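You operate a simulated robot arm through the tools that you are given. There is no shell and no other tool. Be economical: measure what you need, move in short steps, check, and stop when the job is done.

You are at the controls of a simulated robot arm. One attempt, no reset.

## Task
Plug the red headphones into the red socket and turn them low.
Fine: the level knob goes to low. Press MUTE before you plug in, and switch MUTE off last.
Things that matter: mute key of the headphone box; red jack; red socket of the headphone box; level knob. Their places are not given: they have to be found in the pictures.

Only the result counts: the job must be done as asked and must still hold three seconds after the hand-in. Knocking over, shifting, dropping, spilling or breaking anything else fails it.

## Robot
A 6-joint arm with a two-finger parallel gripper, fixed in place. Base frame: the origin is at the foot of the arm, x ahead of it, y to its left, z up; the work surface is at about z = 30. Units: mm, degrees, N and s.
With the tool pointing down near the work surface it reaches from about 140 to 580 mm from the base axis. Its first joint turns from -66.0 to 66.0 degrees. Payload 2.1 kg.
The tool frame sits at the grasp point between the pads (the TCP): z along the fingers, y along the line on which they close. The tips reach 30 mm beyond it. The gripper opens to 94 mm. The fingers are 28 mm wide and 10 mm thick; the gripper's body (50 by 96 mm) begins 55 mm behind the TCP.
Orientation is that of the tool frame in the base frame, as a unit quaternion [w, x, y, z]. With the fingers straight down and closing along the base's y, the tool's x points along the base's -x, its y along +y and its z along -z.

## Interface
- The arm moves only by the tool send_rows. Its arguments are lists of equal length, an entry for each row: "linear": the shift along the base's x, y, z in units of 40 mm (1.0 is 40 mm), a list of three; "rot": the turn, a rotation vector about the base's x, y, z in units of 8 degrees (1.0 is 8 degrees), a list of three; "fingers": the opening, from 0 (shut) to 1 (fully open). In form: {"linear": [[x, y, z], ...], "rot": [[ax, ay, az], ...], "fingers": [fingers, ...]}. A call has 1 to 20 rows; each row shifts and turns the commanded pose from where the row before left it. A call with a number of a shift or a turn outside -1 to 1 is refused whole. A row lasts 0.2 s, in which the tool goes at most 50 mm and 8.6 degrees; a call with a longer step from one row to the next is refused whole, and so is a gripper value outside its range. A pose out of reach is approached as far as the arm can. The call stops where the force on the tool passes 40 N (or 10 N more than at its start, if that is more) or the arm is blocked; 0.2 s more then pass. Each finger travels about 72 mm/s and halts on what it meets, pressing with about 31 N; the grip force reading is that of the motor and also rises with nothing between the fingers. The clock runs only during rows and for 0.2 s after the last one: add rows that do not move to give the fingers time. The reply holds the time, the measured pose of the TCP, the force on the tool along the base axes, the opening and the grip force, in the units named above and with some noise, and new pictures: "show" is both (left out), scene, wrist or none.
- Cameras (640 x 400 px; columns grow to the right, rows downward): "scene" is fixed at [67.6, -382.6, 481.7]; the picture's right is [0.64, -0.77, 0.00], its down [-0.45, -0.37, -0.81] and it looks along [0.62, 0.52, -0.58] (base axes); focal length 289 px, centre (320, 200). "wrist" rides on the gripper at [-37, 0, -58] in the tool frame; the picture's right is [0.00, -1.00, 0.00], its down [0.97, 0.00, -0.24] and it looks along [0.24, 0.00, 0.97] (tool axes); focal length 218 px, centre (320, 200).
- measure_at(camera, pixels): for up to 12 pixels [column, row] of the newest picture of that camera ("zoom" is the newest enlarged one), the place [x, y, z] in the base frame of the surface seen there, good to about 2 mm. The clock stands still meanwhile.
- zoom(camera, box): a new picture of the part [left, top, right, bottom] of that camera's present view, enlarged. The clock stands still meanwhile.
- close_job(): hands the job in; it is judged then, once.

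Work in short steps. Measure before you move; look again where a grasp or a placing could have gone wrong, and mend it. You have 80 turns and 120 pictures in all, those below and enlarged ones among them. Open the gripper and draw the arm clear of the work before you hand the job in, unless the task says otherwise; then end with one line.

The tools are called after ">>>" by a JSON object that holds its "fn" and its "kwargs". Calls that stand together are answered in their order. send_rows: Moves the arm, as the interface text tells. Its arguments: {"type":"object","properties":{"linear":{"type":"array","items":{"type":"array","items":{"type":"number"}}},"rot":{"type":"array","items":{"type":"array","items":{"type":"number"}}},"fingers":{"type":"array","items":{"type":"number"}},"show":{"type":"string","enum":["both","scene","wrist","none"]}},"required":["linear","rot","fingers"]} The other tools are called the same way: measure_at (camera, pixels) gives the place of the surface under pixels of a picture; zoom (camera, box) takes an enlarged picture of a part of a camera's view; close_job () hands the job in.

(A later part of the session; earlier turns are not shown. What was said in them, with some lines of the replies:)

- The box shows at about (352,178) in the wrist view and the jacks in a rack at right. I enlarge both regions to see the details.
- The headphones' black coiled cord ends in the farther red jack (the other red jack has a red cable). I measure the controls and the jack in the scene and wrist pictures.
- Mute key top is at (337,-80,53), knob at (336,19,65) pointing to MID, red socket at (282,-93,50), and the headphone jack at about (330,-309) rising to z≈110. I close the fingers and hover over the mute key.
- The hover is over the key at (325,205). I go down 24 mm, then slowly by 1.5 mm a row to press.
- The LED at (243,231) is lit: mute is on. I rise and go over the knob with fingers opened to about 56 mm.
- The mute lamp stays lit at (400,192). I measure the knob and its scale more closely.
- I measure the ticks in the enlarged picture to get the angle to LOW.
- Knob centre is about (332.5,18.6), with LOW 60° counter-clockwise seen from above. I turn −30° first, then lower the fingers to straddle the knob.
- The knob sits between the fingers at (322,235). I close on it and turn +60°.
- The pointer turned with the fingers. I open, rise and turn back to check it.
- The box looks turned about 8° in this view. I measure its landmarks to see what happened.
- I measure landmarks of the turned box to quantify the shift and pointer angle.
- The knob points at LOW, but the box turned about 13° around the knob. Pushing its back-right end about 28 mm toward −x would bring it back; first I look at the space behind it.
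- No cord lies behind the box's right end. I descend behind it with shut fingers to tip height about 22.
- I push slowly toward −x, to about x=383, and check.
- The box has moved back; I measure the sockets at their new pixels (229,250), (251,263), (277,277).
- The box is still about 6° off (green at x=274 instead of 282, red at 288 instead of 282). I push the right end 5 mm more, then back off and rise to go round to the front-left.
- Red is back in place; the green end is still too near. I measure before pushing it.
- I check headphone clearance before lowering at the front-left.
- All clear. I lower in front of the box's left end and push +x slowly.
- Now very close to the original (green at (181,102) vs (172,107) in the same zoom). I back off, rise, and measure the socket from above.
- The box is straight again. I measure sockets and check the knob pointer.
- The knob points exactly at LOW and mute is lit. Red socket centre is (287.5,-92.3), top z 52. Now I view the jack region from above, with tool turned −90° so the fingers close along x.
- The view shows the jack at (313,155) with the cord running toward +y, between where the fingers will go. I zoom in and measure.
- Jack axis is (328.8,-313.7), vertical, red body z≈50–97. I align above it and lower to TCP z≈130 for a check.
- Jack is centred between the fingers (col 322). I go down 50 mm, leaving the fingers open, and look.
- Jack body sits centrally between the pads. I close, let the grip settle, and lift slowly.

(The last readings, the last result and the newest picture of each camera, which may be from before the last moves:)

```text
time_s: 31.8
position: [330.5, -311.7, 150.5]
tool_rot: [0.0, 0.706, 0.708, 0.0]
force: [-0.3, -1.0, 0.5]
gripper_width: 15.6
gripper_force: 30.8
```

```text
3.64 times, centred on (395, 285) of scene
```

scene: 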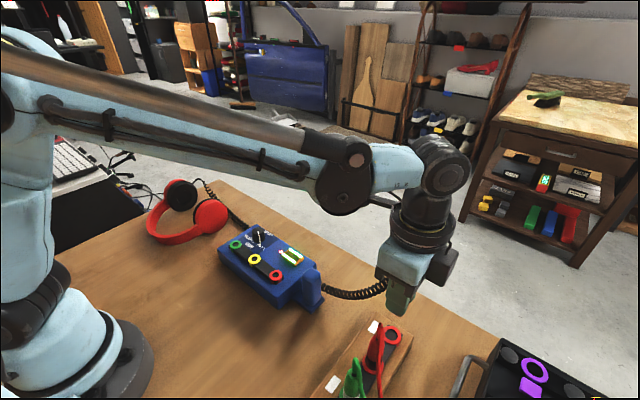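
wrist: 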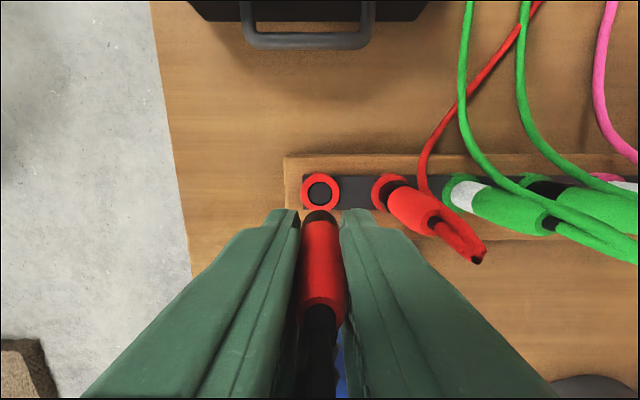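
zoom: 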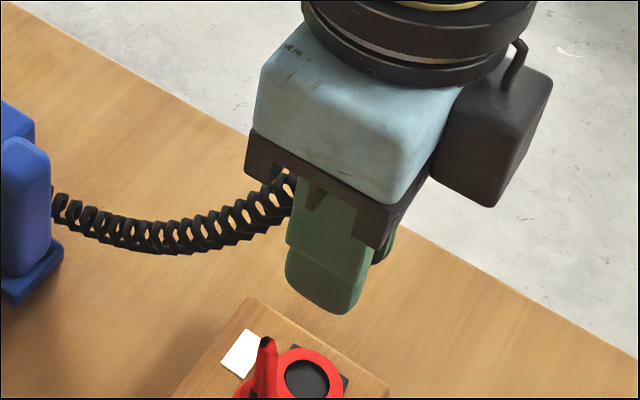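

The jack is out and held; the rack stayed put. I raise a little and carry it over the red socket at (287.5,-92.3).

>>> {"fn": "send_rows", "kwargs": {"linear": [[0, 0, 0.7], [-0.13, 0.69, 0], [-0.13, 0.69, 0], [-0.13, 0.69, 0], [-0.13, 0.69, 0], [-0.13, 0.69, 0], [-0.13, 0.69, 0], [-0.13, 0.69, 0], [-0.13, 0.69, 0], [0, 0, 0]], "rot": [[0, 0, 0], [0, 0, 0], [0, 0, 0], [0, 0, 0], [0, 0, 0], [0, 0, 0], [0, 0, 0], [0, 0, 0], [0, 0, 0], [0, 0, 0]], "fingers": [0, 0, 0, 0, 0, 0, 0, 0, 0, 0]}}

>>> {"fn": "zoom", "kwargs": {"camera": "scene", "box": [200, 180, 340, 310]}}

>>> {"fn": "zoom", "kwargs": {"camera": "wrist", "box": [240, 120, 400, 240]}}

```text
time_s: 34.0
position: [287.7, -91.3, 178.7]
tool_rot: [0.0, 0.708, 0.706, 0.0]
force: [-0.5, -0.7, -0.7]
gripper_width: 15.6
gripper_force: 30.7
```

scene: 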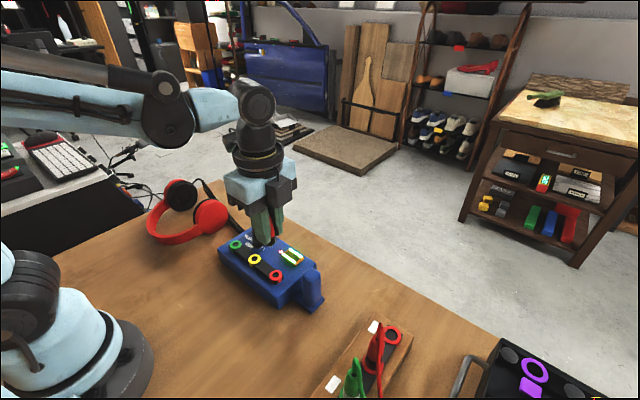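
wrist: 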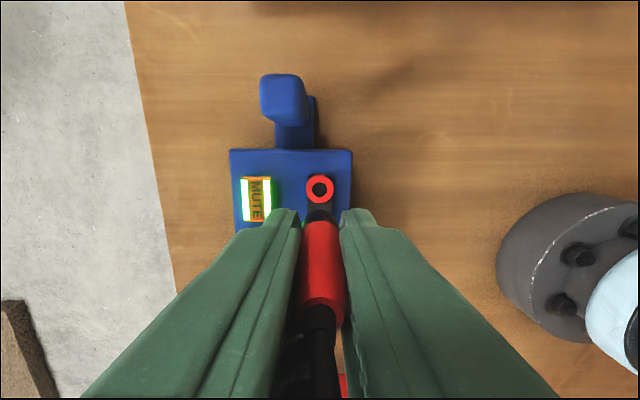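

```text
3.08 times, centred on (270, 245) of scene
```

zoom: 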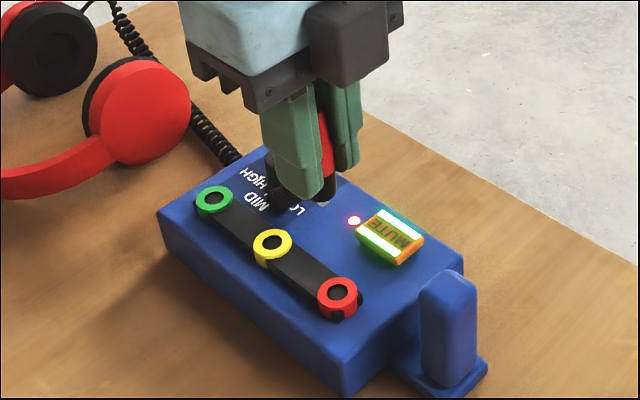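

```text
3.33 times, centred on (320, 180) of wrist
```

zoom: 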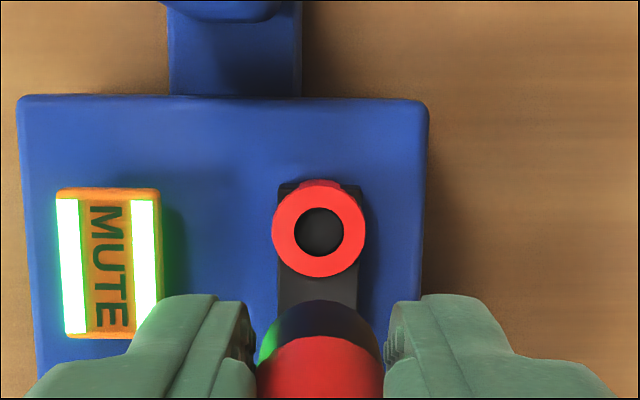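

Socket hole and jack align (cols 319.7 vs 320; y offset about −0.5 mm). I descend to TCP z≈130 and look.

>>> {"fn": "send_rows", "kwargs": {"linear": [[0, -0.01, -0.4], [0, 0, -0.4], [0, 0, -0.4], [0, 0, 0]], "rot": [[0, 0, 0], [0, 0, 0], [0, 0, 0], [0, 0, 0]], "fingers": [0, 0, 0, 0], "show": "wrist"}}

>>> {"fn": "zoom", "kwargs": {"camera": "scene", "box": [220, 200, 330, 300]}}

>>> {"fn": "zoom", "kwargs": {"camera": "wrist", "box": [260, 160, 380, 240]}}

```text
time_s: 35.0
position: [287.7, -92.9, 130.4]
tool_rot: [0.0, 0.708, 0.707, 0.0]
force: [0.2, -0.1, -0.5]
gripper_width: 15.5
gripper_force: 31.4
```

wrist: 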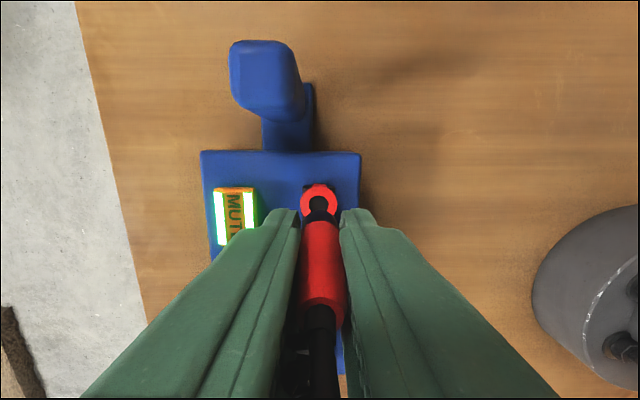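

```text
4.00 times, centred on (275, 250) of scene
```

zoom: 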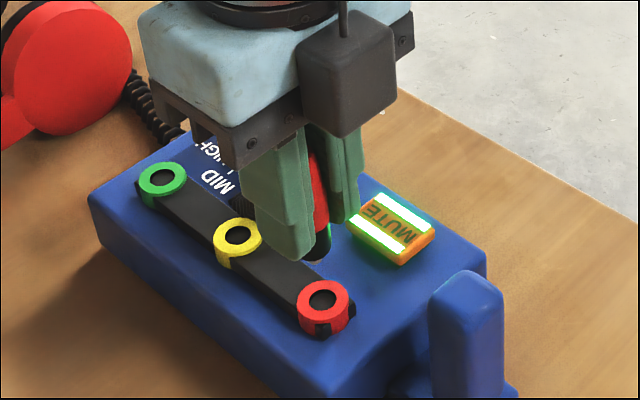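

```text
5.00 times, centred on (320, 200) of wrist
```

zoom: 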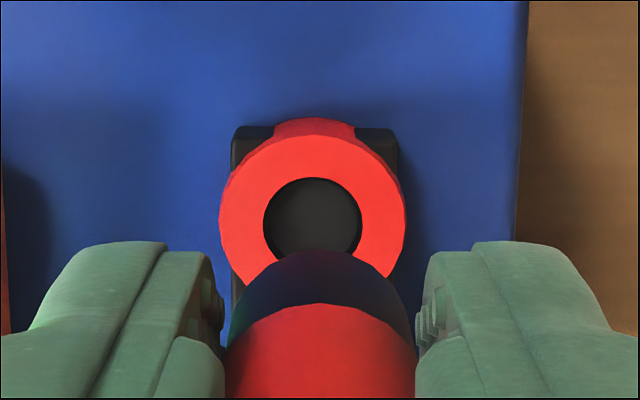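

The hole is about 1 mm toward +x of the jack. I correct and insert slowly.

>>> {"fn": "send_rows", "kwargs": {"linear": [[0.02, 0, -0.2], [0, 0, -0.15], [0, 0, -0.1], [0, 0, -0.1], [0, 0, -0.1], [0, 0, -0.08], [0, 0, -0.08], [0, 0, 0]], "rot": [[0, 0, 0], [0, 0, 0], [0, 0, 0], [0, 0, 0], [0, 0, 0], [0, 0, 0], [0, 0, 0], [0, 0, 0]], "fingers": [0, 0, 0, 0, 0, 0, 0, 0], "show": "wrist"}}

>>> {"fn": "zoom", "kwargs": {"camera": "scene", "box": [220, 200, 330, 300]}}

```text
time_s: 36.8
position: [287.2, -92.1, 95.1]
tool_rot: [0.0, 0.707, 0.707, 0.0]
force: [-0.7, -0.1, 0.2]
gripper_width: 15.5
gripper_force: 30.2
```

wrist: 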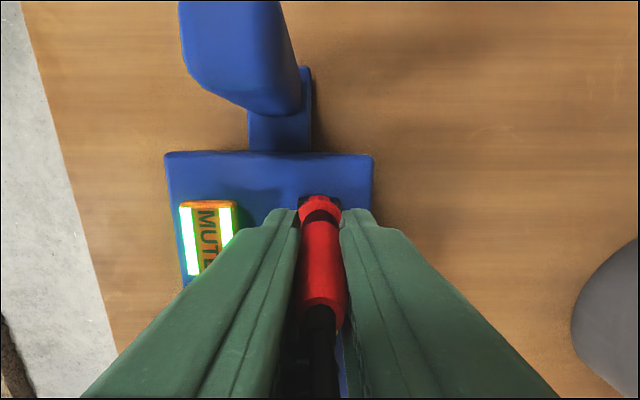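

```text
4.00 times, centred on (275, 250) of scene
```

zoom: 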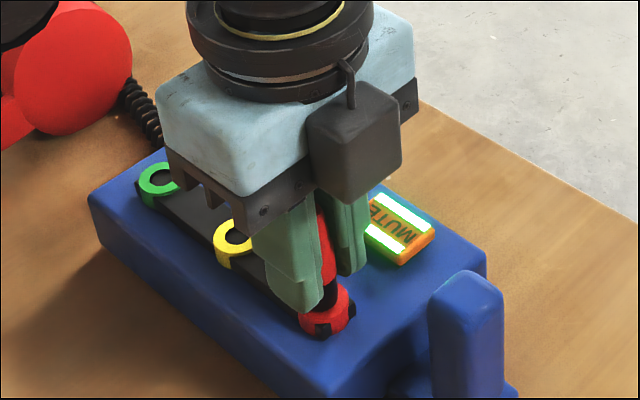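

The plug is entering with no force. I push on in 1.5 mm rows to seat it.

>>> {"fn": "send_rows", "kwargs": {"linear": [[0, 0, -0.04], [0, 0, -0.04], [0, 0, -0.04], [0, 0, -0.04], [0, 0, -0.04], [0, 0, 0]], "rot": [[0, 0, 0], [0, 0, 0], [0, 0, 0], [0, 0, 0], [0, 0, 0], [0, 0, 0]], "fingers": [0, 0, 0, 0, 0, 0], "show": "wrist"}}

>>> {"fn": "zoom", "kwargs": {"camera": "scene", "box": [240, 220, 310, 290]}}

```text
time_s: 38.2
position: [288.1, -94.4, 89.3]
tool_rot: [0.0, 0.707, 0.707, -0.001]
force: [-8.7, 0.8, 25.8]
gripper_width: 15.4
gripper_force: 31.2
```

wrist: 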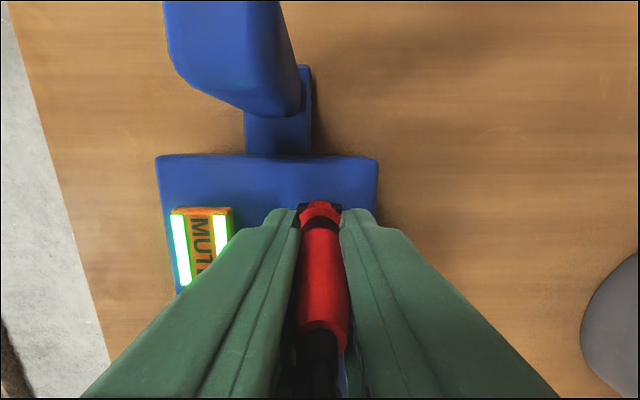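

```text
5.71 times, centred on (275, 255) of scene
```

zoom: 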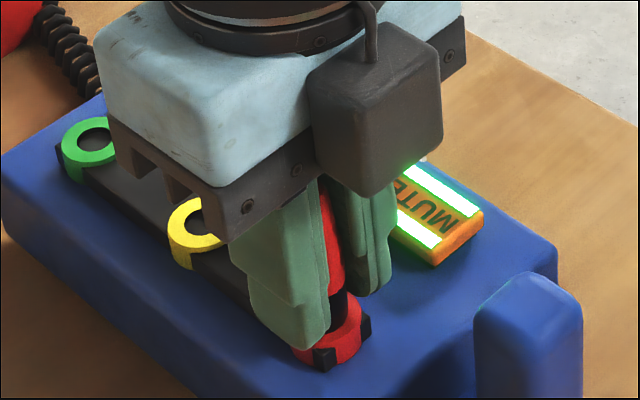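

It bottomed out at 26 N. I open the fingers, rise straight, and inspect.

>>> {"fn": "send_rows", "kwargs": {"linear": [[0, 0, 0.03], [0, 0, 0], [0, 0, 0], [0, 0, 0.4], [0, 0, 0.8], [0, 0, 0.9], [0, 0, 0.5], [0, 0, 0]], "rot": [[0, 0, 0], [0, 0, 0], [0, 0, 0], [0, 0, 0], [0, 0, 0], [0, 0, 0], [0, 0, 0], [0, 0, 0]], "fingers": [0.2, 0.4, 0.4, 0.4, 0.4, 0.4, 0.4, 0.4]}}

>>> {"fn": "zoom", "kwargs": {"camera": "scene", "box": [210, 215, 330, 305]}}

```text
time_s: 40.0
position: [288.9, -93.2, 191.7]
tool_rot: [0.0, 0.707, 0.707, 0.0]
force: [-0.1, -0.1, -0.3]
gripper_width: 37.5
gripper_force: 0.0
```

scene: 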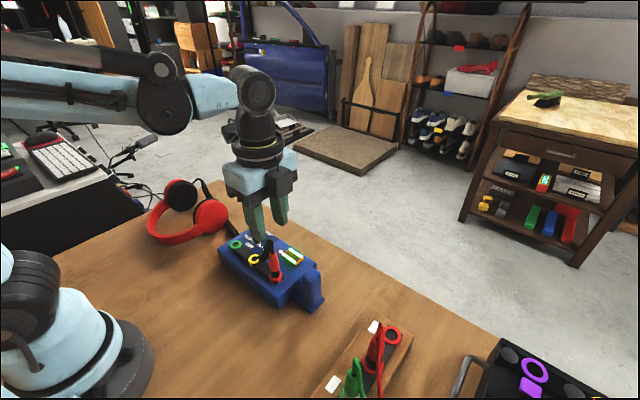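
wrist: 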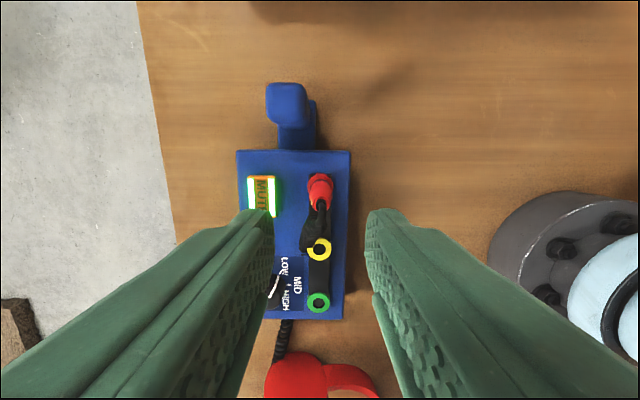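

```text
4.44 times, centred on (270, 260) of scene
```

zoom: 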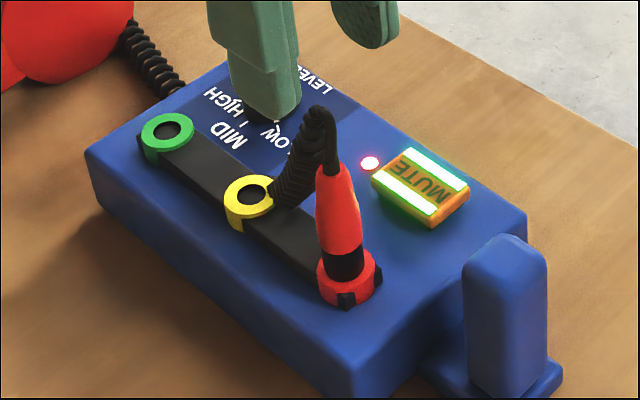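

The jack stands in the red socket. I compare its height above the ring and get the mute key's position.

>>> {"fn": "measure_at", "kwargs": {"camera": "zoom", "pixels": [[334, 175], [338, 235], [343, 262], [345, 280], [330, 118], [420, 185], [408, 165], [430, 205]]}}

>>> {"fn": "measure_at", "kwargs": {"camera": "wrist", "pixels": [[262, 195], [253, 180], [272, 180], [320, 190], [320, 179], [318, 249]]}}

```text
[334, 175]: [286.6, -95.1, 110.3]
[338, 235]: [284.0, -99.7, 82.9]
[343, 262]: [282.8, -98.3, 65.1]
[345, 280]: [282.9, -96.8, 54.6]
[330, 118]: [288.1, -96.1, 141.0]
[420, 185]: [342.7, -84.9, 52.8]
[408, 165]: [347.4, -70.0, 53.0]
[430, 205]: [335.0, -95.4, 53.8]
```

```text
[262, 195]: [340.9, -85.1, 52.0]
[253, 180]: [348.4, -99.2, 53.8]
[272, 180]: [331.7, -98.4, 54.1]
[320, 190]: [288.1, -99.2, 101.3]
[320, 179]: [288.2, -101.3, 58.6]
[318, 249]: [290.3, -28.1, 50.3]
```

The heights match a full insert (shoulder ≈60 mm body above ring). I take a close look at the collar and ring.

>>> {"fn": "zoom", "kwargs": {"camera": "scene", "box": [255, 245, 303, 293]}}

>>> {"fn": "zoom", "kwargs": {"camera": "wrist", "box": [270, 150, 370, 230]}}

```text
8.33 times, centred on (279, 269) of scene
```

zoom: 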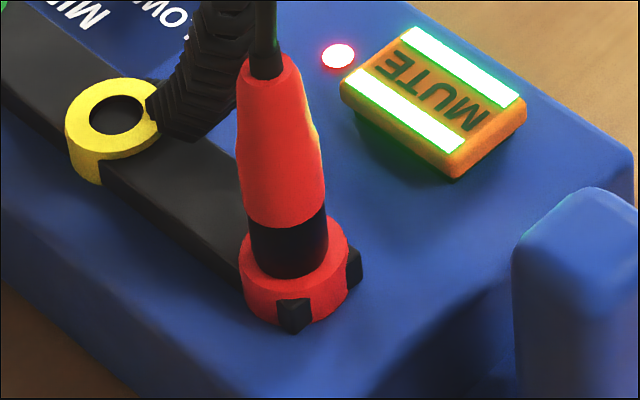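

```text
5.00 times, centred on (320, 190) of wrist
```

zoom: 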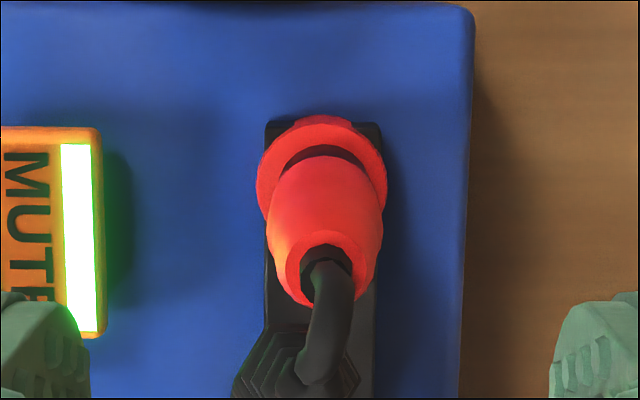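

The collar sits flush on the ring. I turn the tool back +90° (so its body clears the jack), shut the fingers and hover over the mute key at (341.5,-84).

>>> {"fn": "send_rows", "kwargs": {"linear": [[0.4, 0, 0.5], [0.4, 0, 0], [0.3, 0.1, 0], [0.22, 0.12, 0], [0, 0, 0], [0, 0, 0], [0, 0, 0], [0, 0, 0], [0, 0, 0], [0, 0, 0], [0, 0, 0], [0, 0, 0], [0, 0, -0.8], [0, 0, -0.8], [0, 0, -0.7], [0, 0, 0]], "rot": [[0, 0, 0.9375], [0, 0, 0.9375], [0, 0, 0.9375], [0, 0, 0.9375], [0, 0, 0.9375], [0, 0, 0.9375], [0, 0, 0.9375], [0, 0, 0.9375], [0, 0, 0.9375], [0, 0, 0.9375], [0, 0, 0.9375], [0, 0, 0.9375], [0, 0, 0], [0, 0, 0], [0, 0, 0], [0, 0, 0]], "fingers": [0.4, 0, 0, 0, 0, 0, 0, 0, 0, 0, 0, 0, 0, 0, 0, 0]}}

```text
time_s: 43.4
position: [341.3, -82.5, 120.6]
tool_rot: [0.0, 0.0, 1.0, 0.0]
force: [0.1, -0.6, 0.4]
gripper_width: 0.2
gripper_force: 30.7
```

scene: 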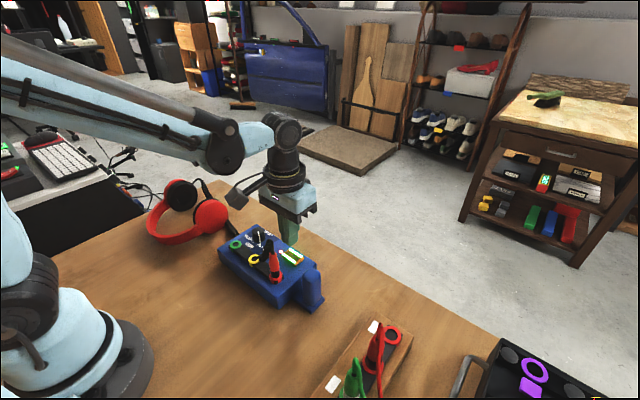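
wrist: 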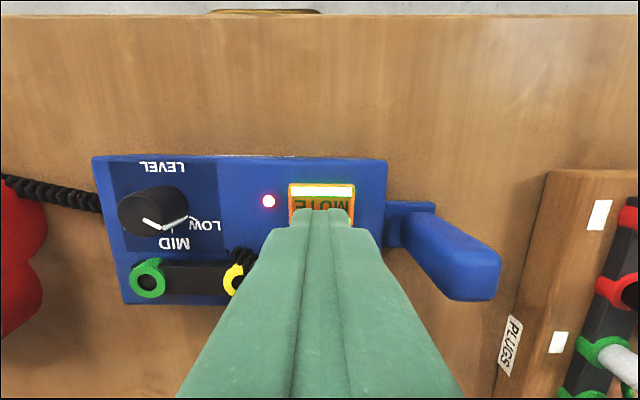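

Over the key. I press it as before, down to TCP z≈76.

>>> {"fn": "send_rows", "kwargs": {"linear": [[0, 0, -0.45], [0, 0, -0.4], [0, 0, -0.04], [0, 0, -0.04], [0, 0, -0.04], [0, 0, -0.04], [0, 0, -0.04], [0, 0, -0.04], [0, 0, -0.04]], "rot": [[0, 0, 0], [0, 0, 0], [0, 0, 0], [0, 0, 0], [0, 0, 0], [0, 0, 0], [0, 0, 0], [0, 0, 0], [0, 0, 0]], "fingers": [0, 0, 0, 0, 0, 0, 0, 0, 0], "show": "wrist"}}

```text
time_s: 45.4
position: [341.7, -85.2, 76.2]
tool_rot: [0.0, -0.001, 1.0, 0.001]
force: [0.0, 1.5, 12.9]
gripper_width: 0.1
gripper_force: 30.9
```

wrist: 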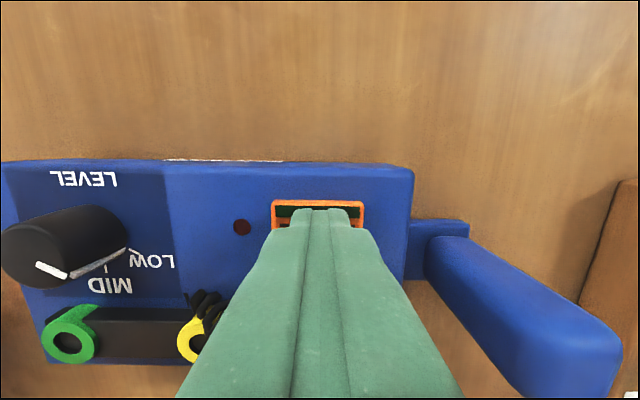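

The LED at (242,227) is off: mute is off. I rise, move clear, and open the gripper for a final check.

>>> {"fn": "send_rows", "kwargs": {"linear": [[0, 0, 0.6], [0, 0, 1], [0, 0, 1], [0, 0, 1], [0, 0, 1], [0, 0.5, 0.8], [0, 0.5, 0.5], [0, 0, 0], [0, 0, 0]], "rot": [[0, 0, 0], [0, 0, 0], [0, 0, 0], [0, 0, 0], [0, 0, 0], [0, 0, 0], [0, 0, 0], [0, 0, 0], [0, 0, 0]], "fingers": [0, 0, 0, 0, 0.5, 1, 1, 1, 1]}}

>>> {"fn": "zoom", "kwargs": {"camera": "scene", "box": [210, 215, 330, 305]}}

>>> {"fn": "zoom", "kwargs": {"camera": "wrist", "box": [250, 130, 450, 255]}}

```text
time_s: 47.4
position: [340.7, -43.1, 315.6]
tool_rot: [-0.001, -0.001, 1.0, 0.0]
force: [0.6, 0.0, 0.2]
gripper_width: 94.1
gripper_force: 0.2
```

scene: 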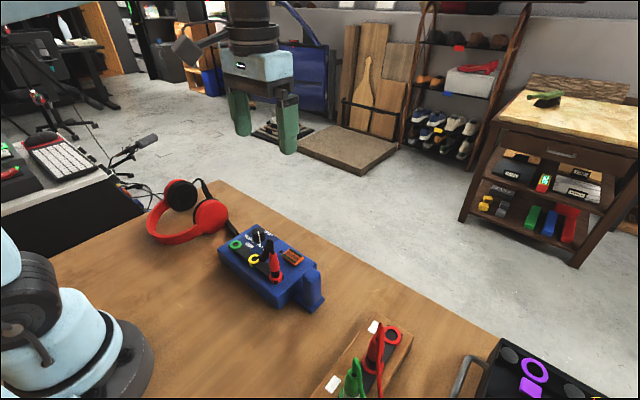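
wrist: 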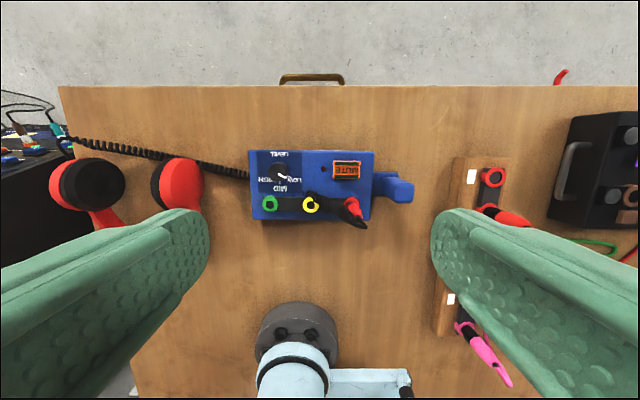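

```text
4.44 times, centred on (270, 260) of scene
```

zoom: 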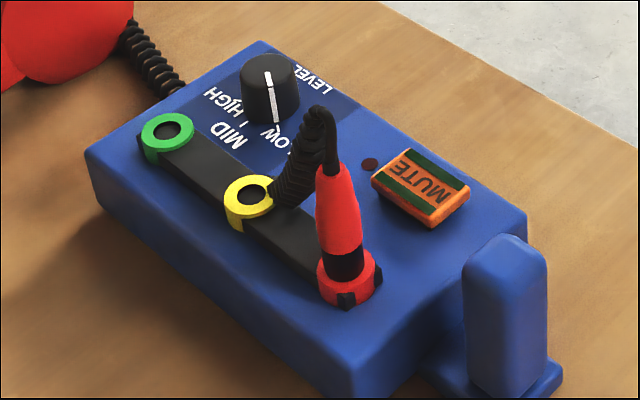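

```text
3.20 times, centred on (350, 192) of wrist
```

zoom: 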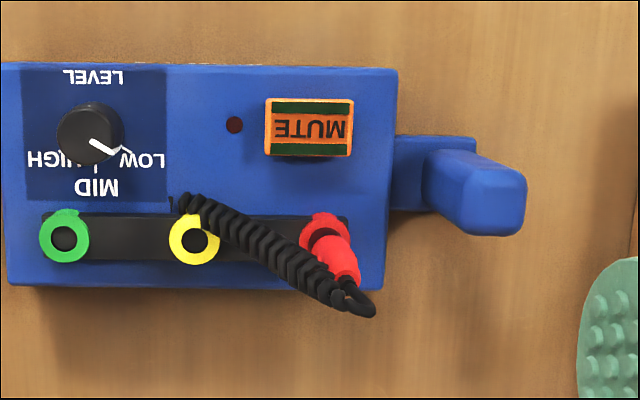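

The final views show the jack in the red socket, the knob at LOW, the mute lamp off and everything else in place. I hand in.

>>> {"fn": "close_job", "kwargs": {}}

```text
The job is handed in.
```

The red headphones are plugged into the red socket and the knob is on LOW. MUTE went on before plugging in and off last. Turning the knob also rotated the headphone box about 13°; I pushed it back to straight, but it still sits about 4–6 mm from where it started.
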